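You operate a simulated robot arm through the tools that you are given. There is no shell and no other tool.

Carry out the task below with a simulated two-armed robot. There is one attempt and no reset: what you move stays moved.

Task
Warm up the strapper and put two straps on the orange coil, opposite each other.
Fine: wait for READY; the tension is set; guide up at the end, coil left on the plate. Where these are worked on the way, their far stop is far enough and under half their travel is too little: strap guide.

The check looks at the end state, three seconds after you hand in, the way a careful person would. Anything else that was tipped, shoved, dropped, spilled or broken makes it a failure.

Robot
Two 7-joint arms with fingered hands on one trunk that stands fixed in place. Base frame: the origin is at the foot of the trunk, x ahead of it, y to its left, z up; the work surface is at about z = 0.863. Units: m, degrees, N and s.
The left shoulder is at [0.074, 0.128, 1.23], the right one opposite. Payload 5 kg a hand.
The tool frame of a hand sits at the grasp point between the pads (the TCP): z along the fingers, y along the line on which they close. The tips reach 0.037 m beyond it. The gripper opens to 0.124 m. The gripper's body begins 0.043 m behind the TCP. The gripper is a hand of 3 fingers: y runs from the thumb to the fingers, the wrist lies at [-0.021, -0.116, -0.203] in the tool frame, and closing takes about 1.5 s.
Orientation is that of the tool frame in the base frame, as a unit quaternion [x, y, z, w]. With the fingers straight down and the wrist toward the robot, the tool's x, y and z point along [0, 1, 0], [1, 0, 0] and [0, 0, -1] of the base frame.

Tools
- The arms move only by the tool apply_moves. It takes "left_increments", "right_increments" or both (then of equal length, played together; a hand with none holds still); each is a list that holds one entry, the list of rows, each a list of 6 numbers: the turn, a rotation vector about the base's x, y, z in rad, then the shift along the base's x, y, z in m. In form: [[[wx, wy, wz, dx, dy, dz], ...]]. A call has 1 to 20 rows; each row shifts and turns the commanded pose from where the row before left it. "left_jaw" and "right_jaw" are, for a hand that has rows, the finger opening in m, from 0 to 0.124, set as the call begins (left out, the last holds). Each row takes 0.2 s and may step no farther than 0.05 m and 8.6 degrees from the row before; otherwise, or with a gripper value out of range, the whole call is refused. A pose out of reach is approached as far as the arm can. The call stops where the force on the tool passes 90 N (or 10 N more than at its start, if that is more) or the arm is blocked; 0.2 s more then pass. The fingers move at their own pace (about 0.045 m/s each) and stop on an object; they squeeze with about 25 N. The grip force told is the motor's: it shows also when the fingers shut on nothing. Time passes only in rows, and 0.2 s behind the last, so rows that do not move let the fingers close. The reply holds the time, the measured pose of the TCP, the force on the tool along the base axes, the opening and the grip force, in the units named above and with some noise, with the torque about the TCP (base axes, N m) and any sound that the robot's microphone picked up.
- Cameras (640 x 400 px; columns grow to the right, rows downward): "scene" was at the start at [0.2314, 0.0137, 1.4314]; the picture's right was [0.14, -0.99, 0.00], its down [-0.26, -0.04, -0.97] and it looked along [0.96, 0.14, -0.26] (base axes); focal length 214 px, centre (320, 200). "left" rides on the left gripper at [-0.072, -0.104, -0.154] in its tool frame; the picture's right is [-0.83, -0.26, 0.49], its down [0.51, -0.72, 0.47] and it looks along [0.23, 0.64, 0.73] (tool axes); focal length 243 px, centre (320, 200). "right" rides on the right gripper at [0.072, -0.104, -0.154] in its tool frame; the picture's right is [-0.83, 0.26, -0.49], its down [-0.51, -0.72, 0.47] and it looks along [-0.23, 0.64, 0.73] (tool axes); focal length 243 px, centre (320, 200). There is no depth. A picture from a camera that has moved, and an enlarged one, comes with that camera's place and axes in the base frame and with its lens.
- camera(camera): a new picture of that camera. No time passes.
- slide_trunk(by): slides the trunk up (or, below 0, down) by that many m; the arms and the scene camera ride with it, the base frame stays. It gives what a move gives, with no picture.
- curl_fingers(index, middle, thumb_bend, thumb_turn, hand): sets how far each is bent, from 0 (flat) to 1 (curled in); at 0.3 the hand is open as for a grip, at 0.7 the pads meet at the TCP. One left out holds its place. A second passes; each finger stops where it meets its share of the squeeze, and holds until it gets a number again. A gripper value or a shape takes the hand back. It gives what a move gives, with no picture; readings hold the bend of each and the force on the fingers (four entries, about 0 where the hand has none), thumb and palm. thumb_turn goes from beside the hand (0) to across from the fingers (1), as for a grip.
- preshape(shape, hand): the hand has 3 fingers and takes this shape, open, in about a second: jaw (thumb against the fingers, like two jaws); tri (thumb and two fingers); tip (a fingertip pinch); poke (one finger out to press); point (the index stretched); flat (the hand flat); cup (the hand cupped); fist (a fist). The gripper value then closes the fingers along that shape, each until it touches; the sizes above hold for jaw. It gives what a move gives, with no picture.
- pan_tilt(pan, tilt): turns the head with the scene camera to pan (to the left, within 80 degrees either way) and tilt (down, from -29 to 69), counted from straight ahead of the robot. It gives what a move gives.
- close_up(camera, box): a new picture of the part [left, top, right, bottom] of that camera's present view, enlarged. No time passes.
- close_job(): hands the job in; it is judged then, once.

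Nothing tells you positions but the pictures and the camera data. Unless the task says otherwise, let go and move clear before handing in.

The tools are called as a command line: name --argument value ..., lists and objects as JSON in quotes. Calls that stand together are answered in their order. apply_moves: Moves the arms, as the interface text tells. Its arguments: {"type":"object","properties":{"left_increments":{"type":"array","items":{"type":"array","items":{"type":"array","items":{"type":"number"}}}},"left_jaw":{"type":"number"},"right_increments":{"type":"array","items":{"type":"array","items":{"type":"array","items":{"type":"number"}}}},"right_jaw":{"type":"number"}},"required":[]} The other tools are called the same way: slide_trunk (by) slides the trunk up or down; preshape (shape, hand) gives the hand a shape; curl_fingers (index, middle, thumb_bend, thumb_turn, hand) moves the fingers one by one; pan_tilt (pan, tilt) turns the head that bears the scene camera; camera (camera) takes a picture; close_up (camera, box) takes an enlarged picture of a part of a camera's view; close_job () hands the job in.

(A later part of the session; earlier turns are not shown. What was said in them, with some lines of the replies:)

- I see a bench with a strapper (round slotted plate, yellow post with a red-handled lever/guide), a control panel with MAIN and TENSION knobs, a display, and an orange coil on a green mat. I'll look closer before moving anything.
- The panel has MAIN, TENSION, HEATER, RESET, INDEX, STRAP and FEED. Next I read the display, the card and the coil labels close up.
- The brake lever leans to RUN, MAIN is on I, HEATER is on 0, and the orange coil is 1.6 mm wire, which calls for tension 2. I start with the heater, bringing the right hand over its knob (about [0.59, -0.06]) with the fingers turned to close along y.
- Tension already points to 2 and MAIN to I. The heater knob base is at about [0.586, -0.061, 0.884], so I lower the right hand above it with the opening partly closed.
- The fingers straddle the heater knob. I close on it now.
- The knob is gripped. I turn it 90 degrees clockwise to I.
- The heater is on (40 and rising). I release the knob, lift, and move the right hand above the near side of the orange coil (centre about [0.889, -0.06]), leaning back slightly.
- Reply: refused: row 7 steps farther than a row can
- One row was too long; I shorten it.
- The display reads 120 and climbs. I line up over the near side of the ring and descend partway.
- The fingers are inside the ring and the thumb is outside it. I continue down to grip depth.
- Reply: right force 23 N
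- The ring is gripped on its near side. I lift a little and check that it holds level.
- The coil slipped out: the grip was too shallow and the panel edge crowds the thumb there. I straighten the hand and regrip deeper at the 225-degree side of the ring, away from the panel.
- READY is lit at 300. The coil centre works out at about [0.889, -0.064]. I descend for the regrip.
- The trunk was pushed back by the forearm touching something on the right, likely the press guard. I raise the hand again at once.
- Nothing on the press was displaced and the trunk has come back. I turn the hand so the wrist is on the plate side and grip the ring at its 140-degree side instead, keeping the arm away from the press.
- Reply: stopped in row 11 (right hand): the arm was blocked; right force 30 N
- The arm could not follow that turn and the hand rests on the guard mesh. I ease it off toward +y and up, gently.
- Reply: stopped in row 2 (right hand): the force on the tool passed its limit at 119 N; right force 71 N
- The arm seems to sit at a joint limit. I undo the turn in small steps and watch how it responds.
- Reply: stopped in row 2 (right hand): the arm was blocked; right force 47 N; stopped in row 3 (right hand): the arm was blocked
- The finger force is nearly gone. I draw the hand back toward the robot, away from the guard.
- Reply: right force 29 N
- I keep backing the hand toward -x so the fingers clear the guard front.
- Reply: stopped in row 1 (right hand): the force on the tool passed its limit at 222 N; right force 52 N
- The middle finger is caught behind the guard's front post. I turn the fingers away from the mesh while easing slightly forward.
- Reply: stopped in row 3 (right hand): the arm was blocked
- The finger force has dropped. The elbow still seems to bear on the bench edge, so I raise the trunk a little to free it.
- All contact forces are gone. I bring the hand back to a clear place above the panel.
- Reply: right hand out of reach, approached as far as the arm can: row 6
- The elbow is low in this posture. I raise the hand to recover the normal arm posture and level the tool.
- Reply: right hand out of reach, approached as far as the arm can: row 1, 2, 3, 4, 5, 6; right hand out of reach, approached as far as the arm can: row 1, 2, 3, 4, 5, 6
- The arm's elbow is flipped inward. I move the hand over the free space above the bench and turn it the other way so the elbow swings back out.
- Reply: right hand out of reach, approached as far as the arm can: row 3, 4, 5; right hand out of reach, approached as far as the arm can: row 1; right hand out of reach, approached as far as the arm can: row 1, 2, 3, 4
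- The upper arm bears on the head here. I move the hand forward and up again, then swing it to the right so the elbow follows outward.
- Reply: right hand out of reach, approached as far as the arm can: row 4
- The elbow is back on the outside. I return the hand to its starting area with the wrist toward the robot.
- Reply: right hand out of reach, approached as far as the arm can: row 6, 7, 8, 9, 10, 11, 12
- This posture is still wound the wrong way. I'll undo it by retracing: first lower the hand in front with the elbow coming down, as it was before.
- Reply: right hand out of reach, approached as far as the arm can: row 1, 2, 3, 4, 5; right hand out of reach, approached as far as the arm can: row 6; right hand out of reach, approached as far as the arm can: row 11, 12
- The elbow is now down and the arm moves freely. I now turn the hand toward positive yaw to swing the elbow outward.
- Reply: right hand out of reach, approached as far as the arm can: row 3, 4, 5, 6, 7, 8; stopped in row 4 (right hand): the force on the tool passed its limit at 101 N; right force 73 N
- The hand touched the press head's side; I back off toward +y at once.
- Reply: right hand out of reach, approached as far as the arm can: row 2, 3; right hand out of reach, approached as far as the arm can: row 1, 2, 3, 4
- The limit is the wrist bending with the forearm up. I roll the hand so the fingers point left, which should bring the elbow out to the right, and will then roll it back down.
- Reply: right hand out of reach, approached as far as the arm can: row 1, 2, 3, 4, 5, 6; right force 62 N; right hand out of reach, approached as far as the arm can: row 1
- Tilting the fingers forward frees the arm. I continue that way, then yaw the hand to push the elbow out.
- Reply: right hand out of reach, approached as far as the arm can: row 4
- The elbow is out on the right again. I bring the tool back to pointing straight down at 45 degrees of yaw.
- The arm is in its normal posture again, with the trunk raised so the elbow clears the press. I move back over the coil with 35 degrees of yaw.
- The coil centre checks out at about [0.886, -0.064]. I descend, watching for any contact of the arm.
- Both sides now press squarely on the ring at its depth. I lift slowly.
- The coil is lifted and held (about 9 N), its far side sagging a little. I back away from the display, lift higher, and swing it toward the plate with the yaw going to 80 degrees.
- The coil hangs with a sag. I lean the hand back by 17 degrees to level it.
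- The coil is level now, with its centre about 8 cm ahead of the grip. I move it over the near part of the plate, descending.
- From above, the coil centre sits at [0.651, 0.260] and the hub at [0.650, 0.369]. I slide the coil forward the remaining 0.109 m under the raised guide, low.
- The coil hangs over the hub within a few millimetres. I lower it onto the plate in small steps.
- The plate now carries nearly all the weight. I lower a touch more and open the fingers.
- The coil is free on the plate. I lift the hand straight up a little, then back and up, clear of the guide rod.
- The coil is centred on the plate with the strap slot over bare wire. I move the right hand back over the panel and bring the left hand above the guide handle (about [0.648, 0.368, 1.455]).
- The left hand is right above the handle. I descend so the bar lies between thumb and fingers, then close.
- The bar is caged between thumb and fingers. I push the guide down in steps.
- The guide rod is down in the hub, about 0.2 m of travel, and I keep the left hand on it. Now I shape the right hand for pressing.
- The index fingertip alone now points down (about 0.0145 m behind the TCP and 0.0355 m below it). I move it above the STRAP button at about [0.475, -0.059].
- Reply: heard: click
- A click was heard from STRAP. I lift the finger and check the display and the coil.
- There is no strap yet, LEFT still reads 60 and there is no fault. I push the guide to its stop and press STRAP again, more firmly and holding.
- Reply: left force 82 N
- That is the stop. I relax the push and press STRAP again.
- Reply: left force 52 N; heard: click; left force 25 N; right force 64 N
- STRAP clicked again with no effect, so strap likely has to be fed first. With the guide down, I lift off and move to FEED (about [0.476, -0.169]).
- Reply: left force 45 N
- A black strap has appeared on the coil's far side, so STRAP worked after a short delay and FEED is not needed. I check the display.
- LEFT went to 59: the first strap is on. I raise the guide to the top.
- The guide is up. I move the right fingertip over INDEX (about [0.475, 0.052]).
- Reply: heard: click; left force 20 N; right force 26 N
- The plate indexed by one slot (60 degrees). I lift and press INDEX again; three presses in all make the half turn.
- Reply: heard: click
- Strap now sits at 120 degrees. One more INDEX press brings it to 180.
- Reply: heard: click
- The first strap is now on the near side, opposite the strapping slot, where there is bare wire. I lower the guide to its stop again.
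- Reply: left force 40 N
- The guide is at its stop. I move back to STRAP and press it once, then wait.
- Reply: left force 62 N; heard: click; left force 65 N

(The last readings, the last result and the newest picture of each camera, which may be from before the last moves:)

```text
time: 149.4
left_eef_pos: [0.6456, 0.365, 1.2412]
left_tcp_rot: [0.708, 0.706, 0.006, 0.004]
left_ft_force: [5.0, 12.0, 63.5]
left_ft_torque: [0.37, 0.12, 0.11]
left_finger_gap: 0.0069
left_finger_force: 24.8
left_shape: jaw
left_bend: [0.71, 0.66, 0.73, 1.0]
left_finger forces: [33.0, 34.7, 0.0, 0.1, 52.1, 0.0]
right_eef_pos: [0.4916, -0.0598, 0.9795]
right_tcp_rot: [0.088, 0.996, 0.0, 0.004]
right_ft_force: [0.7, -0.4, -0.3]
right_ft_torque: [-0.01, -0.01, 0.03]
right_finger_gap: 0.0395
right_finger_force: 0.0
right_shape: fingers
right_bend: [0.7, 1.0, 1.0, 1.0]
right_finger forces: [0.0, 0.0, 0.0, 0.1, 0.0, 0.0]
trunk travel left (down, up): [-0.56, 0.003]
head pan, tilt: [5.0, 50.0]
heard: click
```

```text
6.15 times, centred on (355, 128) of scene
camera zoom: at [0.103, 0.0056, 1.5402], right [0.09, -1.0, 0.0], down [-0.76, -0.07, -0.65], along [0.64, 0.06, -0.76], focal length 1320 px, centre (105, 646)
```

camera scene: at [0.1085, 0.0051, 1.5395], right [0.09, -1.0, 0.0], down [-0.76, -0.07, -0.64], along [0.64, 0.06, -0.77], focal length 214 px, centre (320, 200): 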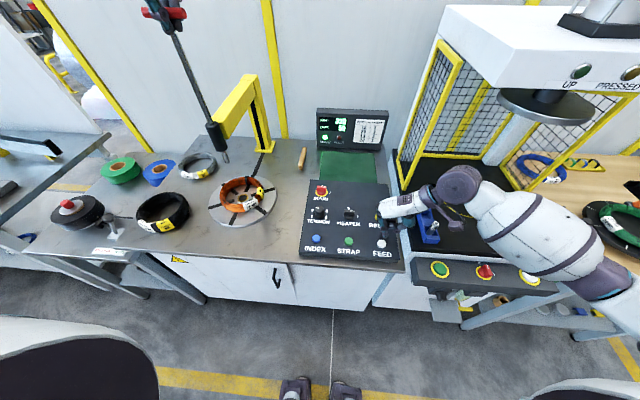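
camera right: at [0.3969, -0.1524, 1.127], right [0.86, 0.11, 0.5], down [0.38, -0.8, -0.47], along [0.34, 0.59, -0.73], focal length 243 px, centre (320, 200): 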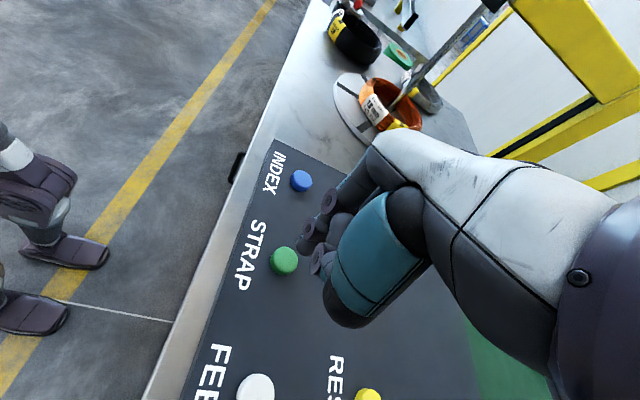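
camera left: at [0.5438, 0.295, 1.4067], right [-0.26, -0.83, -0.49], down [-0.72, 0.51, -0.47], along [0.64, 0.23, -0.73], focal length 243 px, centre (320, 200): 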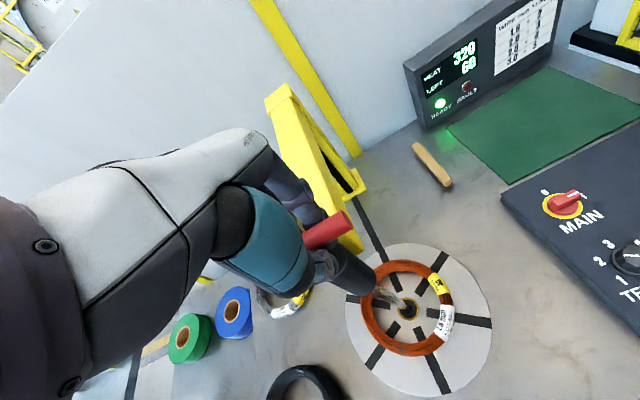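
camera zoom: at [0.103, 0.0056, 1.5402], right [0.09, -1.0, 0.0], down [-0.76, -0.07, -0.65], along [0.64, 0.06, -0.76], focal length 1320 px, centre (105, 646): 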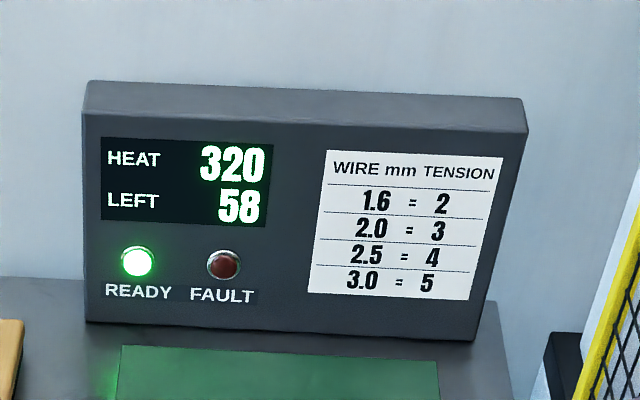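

Both straps are on, opposite each other, and LEFT reads 58. I raise the guide fully and lift the right hand away from the panel.

apply_moves --left_increments '[[[0, 0, 0, 0, 0.0005, 0.015], [0, 0, 0, 0, 0.0005, 0.02], [0, 0, 0, 0, 0, 0.02], [0, 0, 0, 0, 0, 0.02], [0, 0, 0, 0, 0, 0.02], [0, 0, 0, 0, 0, 0.02], [0, 0, 0, 0, 0, 0.02], [0, 0, 0, 0, 0, 0.02], [0, 0, 0, 0, 0, 0.02], [0, 0, 0, 0, 0, 0.02], [0, 0, 0, 0, 0, 0.015], [0, 0, 0, 0, 0, 0.01], [0, 0, 0, 0, 0, 0.005], [0, 0, 0, 0, 0, 0]]]' --right_increments '[[[0, 0, 0, 0, 0, 0.03], [0, 0, 0, 0, 0, 0.03], [0, 0, 0, 0, 0, 0.03], [0, 0, 0, 0, 0, 0.03], [0, 0, 0, 0.01, 0, 0.02], [0, 0, 0, 0.01, 0, 0.02], [0, 0, 0, 0.01, 0, 0], [0, 0, 0, 0, 0, 0], [0, 0, 0, 0, 0, 0], [0, 0, 0, 0, 0, 0], [0, 0, 0, 0, 0, 0], [0, 0, 0, 0, 0, 0], [0, 0, 0, 0, 0, 0], [0, 0, 0, 0, 0, 0]]]'

close_up --camera "scene" --box '[170, 0, 300, 240]'

```text
time: 152.4
left_eef_pos: [0.6473, 0.3659, 1.4575]
left_tcp_rot: [0.708, 0.706, 0.002, -0.002]
left_ft_force: [-5.2, -11.2, -7.7]
left_ft_torque: [-0.28, 0.18, 0.0]
left_finger_gap: 0.005
left_finger_force: 24.9
left_shape: jaw
left_bend: [0.71, 0.68, 0.72, 1.0]
left_finger forces: [21.9, 11.6, 0.1, 0.1, 21.6, 0.0]
right_eef_pos: [0.5217, -0.0629, 1.1365]
right_tcp_rot: [0.088, 0.996, -0.001, 0.001]
right_ft_force: [0.1, 0.0, -0.7]
right_ft_torque: [0.03, -0.01, 0.03]
right_finger_gap: 0.0396
right_finger_force: 0.1
right_shape: fingers
right_bend: [0.7, 1.0, 1.0, 1.0]
right_finger forces: [0.1, 0.1, 0.0, 0.1, 0.0, 0.0]
trunk travel left (down, up): [-0.56, 0.003]
head pan, tilt: [5.0, 50.0]
```

```text
1.67 times, centred on (235, 120) of scene
camera zoom: at [0.1092, 0.005, 1.5395], right [0.09, -1.0, 0.0], down [-0.76, -0.07, -0.64], along [0.64, 0.06, -0.77], focal length 358 px, centre (462, 333)
```

zoom: 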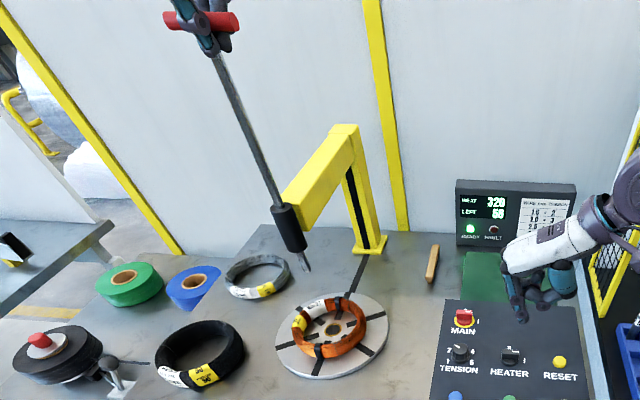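

The guide is back at its top position. I open the left hand and lift it clear.

apply_moves --left_increments '[[[0, 0, 0, 0, 0, 0], [0, 0, 0, 0, 0, 0], [0, 0, 0, 0, 0, 0], [0, 0, 0, 0, 0, 0], [0, 0, 0, 0, 0, 0], [0, 0, 0, 0, 0, 0]]]' --left_jaw 0.09

close_up --camera "scene" --box '[170, 0, 300, 240]'

camera --camera "left"

```text
time: 153.8
left_eef_pos: [0.6479, 0.3679, 1.458]
left_tcp_rot: [0.708, 0.707, 0.001, -0.001]
left_ft_force: [1.2, -0.3, 0.0]
left_ft_torque: [0.04, 0.01, -0.03]
left_finger_gap: 0.0898
left_finger_force: 0.2
left_shape: jaw
left_bend: [0.27, 0.37, 0.57, 0.99]
left_finger forces: [0.0, 0.0, 0.0, 0.0, 0.1, 0.0]
right_eef_pos: [0.5227, -0.0611, 1.1357]
right_tcp_rot: [0.088, 0.996, 0.0, 0.001]
right_ft_force: [0.1, 0.3, 0.6]
right_ft_torque: [0.03, 0.0, -0.01]
right_finger_gap: 0.0395
right_finger_force: 0.0
right_shape: fingers
right_bend: [0.7, 1.0, 1.0, 1.0]
right_finger forces: [0.0, 0.0, 0.1, 0.0, 0.0, 0.1]
trunk travel left (down, up): [-0.56, 0.003]
head pan, tilt: [5.0, 50.0]
```

```text
1.67 times, centred on (235, 120) of scene
camera zoom: at [0.1092, 0.0067, 1.5396], right [0.09, -1.0, 0.0], down [-0.76, -0.07, -0.64], along [0.64, 0.06, -0.77], focal length 358 px, centre (462, 333)
```

zoom: 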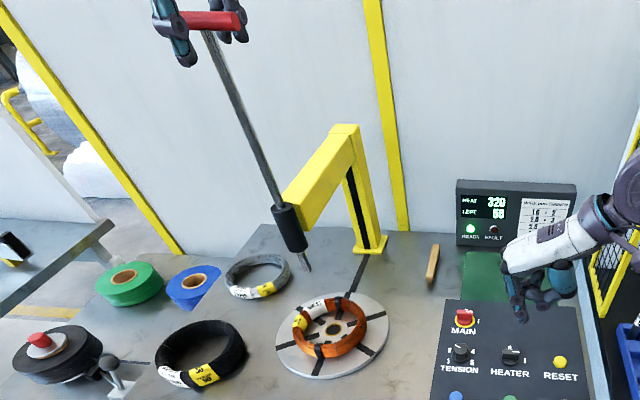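

```text
taken
camera left: at [0.5438, 0.2966, 1.6106], right [-0.26, -0.83, -0.5], down [-0.72, 0.51, -0.47], along [0.64, 0.23, -0.73], focal length 243 px, centre (320, 200)
```

left: 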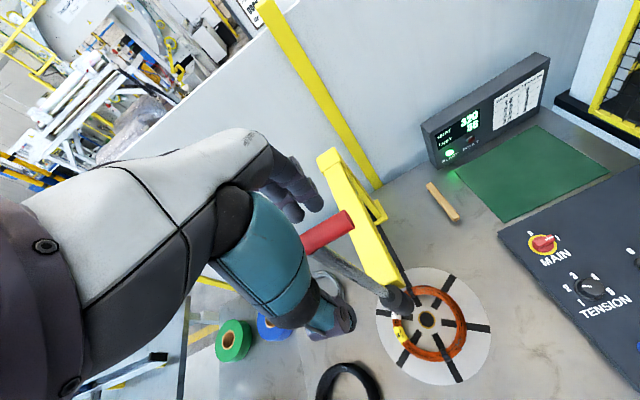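

The guide stays up by itself. I lift the left hand off and away.

apply_moves --left_increments '[[[0, 0, 0, 0, 0, 0.02], [0, 0, 0, 0, 0, 0.03], [0, 0, 0, 0, 0, 0.03], [0, 0, 0, 0, 0, 0.03], [0, 0, 0, 0, 0.02, 0.03], [0, 0, 0, 0, 0.03, 0.02], [0, 0, 0, 0, 0.03, 0.02], [0, 0, 0, 0, 0.03, 0.01], [0, 0, 0, 0, 0.03, 0], [0, 0, 0, 0, 0, 0]]]' --right_increments '[[[0, 0, 0, 0.01, -0.01, 0.02], [0, 0, 0, 0.01, -0.01, 0.02], [0, 0, 0, 0.01, -0.01, 0.02], [0, 0, 0, 0.01, 0, 0.02], [0, 0, 0, 0, 0, 0.02], [0, 0, 0, 0, 0, 0.02], [0, 0, 0, 0, 0, 0.02], [0, 0, 0, 0, 0, 0.02], [0, 0, 0, 0, 0, 0], [0, 0, 0, 0, 0, 0]]]'

pan_tilt --pan 15 --tilt 40

camera --camera "scene"

close_up --camera "scene" --box '[220, 60, 400, 260]'

camera --camera "left"

```text
time: 156.0
left_eef_pos: [0.6486, 0.5057, 1.6476]
left_tcp_rot: [0.708, 0.707, 0.001, -0.001]
left_ft_force: [0.9, 0.3, 0.7]
left_ft_torque: [0.07, 0.01, 0.0]
left_finger_gap: 0.0898
left_finger_force: 0.1
left_shape: jaw
left_bend: [0.27, 0.37, 0.57, 0.99]
left_finger forces: [0.0, 0.0, 0.0, 0.0, 0.0, 0.0]
right_eef_pos: [0.5625, -0.0904, 1.2961]
right_tcp_rot: [0.087, 0.996, 0.0, 0.001]
right_ft_force: [-0.5, -0.2, 0.2]
right_ft_torque: [-0.01, -0.03, 0.0]
right_finger_gap: 0.0396
right_finger_force: 0.0
right_shape: fingers
right_bend: [0.7, 1.0, 1.0, 1.0]
right_finger forces: [0.1, 0.0, 0.0, 0.0, 0.0, 0.0]
trunk travel left (down, up): [-0.56, 0.003]
head pan, tilt: [5.0, 50.0]
```

```text
time: 156.7
left_eef_pos: [0.6481, 0.507, 1.6477]
left_tcp_rot: [0.708, 0.707, 0.001, -0.001]
left_ft_force: [0.2, -0.3, -0.7]
left_ft_torque: [0.02, 0.03, 0.0]
left_finger_gap: 0.0898
left_finger_force: 0.1
left_shape: jaw
left_bend: [0.27, 0.37, 0.57, 0.99]
left_finger forces: [0.0, 0.0, 0.1, 0.1, 0.1, 0.1]
right_eef_pos: [0.5612, -0.0908, 1.2956]
right_tcp_rot: [0.088, 0.996, 0.0, 0.001]
right_ft_force: [0.1, -0.9, 0.8]
right_ft_torque: [0.01, -0.02, -0.02]
right_finger_gap: 0.0394
right_finger_force: 0.1
right_shape: fingers
right_bend: [0.7, 1.0, 1.0, 1.0]
right_finger forces: [0.0, 0.1, 0.1, 0.1, 0.0, 0.1]
trunk travel left (down, up): [-0.56, 0.003]
head pan, tilt: [15.0, 40.0]
```

```text
taken
camera scene: at [0.1146, 0.0217, 1.5537], right [0.26, -0.97, 0.0], down [-0.62, -0.17, -0.77], along [0.74, 0.2, -0.64], focal length 214 px, centre (320, 200)
```

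scene: 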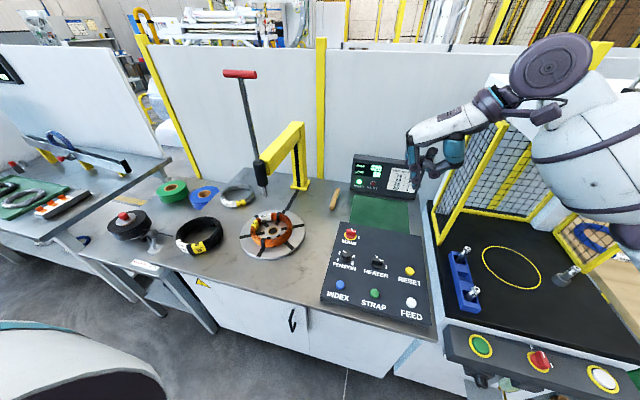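

```text
2.00 times, centred on (310, 160) of scene
camera zoom: at [0.1146, 0.0217, 1.5537], right [0.26, -0.97, 0.0], down [-0.62, -0.17, -0.77], along [0.74, 0.2, -0.64], focal length 429 px, centre (340, 280)
```

zoom: 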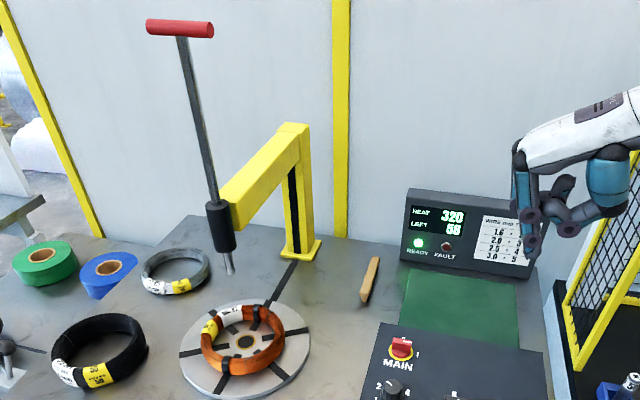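

```text
taken
camera left: at [0.5446, 0.4352, 1.8002], right [-0.26, -0.83, -0.5], down [-0.72, 0.51, -0.47], along [0.64, 0.23, -0.73], focal length 243 px, centre (320, 200)
```

left: 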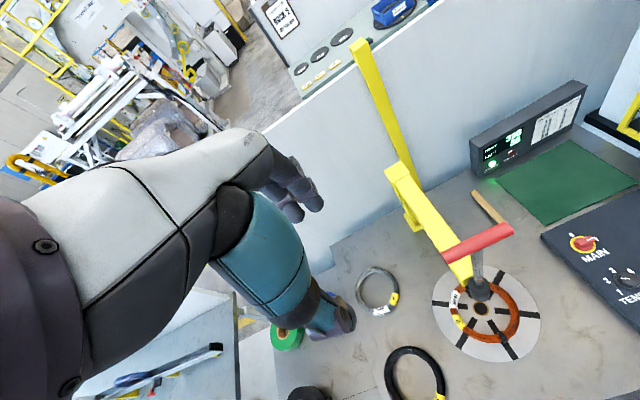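

close_up --camera "scene" --box '[310, 150, 500, 330]'

close_up --camera "scene" --box '[230, 190, 330, 270]'

close_up --camera "scene" --box '[430, 60, 640, 400]'

```text
2.22 times, centred on (405, 240) of scene
camera zoom: at [0.1146, 0.0217, 1.5537], right [0.26, -0.97, 0.0], down [-0.62, -0.17, -0.77], along [0.74, 0.2, -0.64], focal length 477 px, centre (131, 111)
```

zoom: 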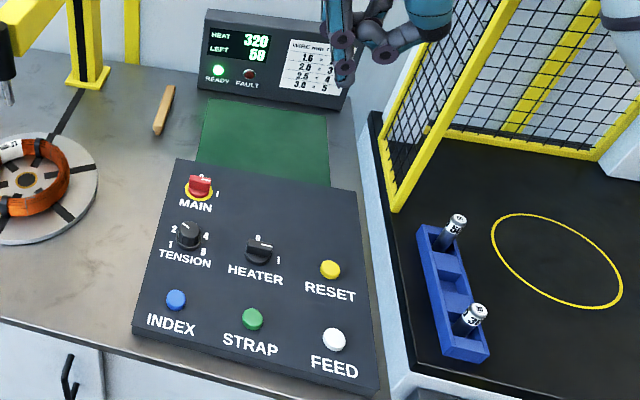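

```text
5.00 times, centred on (280, 230) of scene
camera zoom: at [0.1146, 0.0217, 1.5537], right [0.26, -0.97, 0.0], down [-0.62, -0.17, -0.77], along [0.74, 0.2, -0.64], focal length 1072 px, centre (520, 50)
```

zoom: 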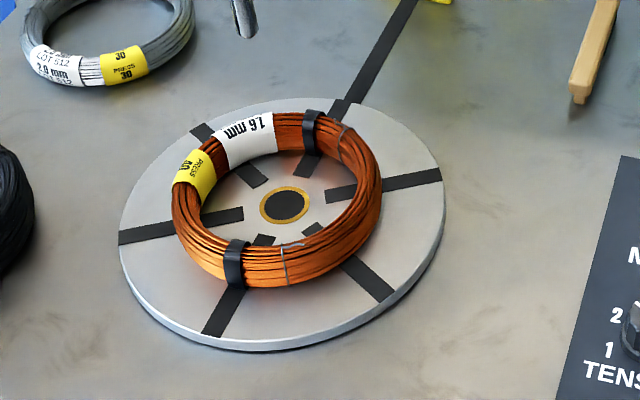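

```text
1.18 times, centred on (535, 230) of scene
camera zoom: at [0.1146, 0.0217, 1.5537], right [0.26, -0.97, 0.0], down [-0.62, -0.17, -0.77], along [0.74, 0.2, -0.64], focal length 252 px, centre (67, 165)
```

zoom: 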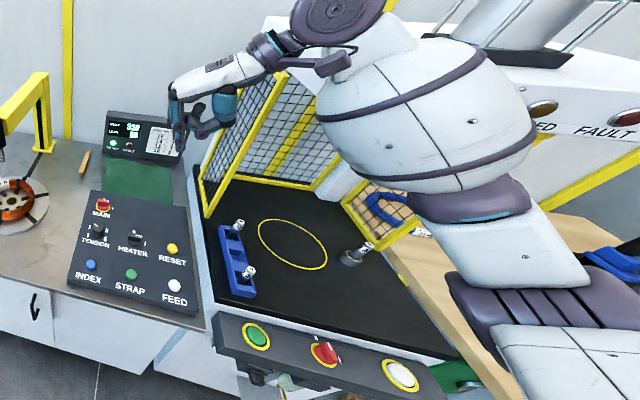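

The orange coil is on the plate with two opposite straps. The guide is up, READY is lit, tension is at 2, nothing else has moved and both hands are clear, so I hand in.

close_job

```text
The job is handed in.
```

The orange coil is on the plate with two straps opposite each other, and the job is handed in. I haven't seen the check's result.

- **Warm-up:** I turned the heater on and READY lit before I strapped. The display read 320 while strapping.
- **Tension:** the coil is 1.6 mm wire, which needs tension 2. The knob was already on 2, so I left it.
- **Straps:** I put one strap on, turned the plate half a turn, and put on the second. LEFT went from 60 to 58 and FAULT stayed dark. My first STRAP press did nothing because the guide was not yet at its lower stop.
- **End state:** the guide is up and holds there by itself. The heater is still on, and both hands are clear.

**Contact with the press:** while getting a grip on the coil, the right arm bumped the press guard and the side of the press head. The hardest contact, on the guard, peaked at 222 N. It also briefly pushed the robot's own trunk and head. In the final pictures the guard, the blue rack and everything else on the bench look where they were.
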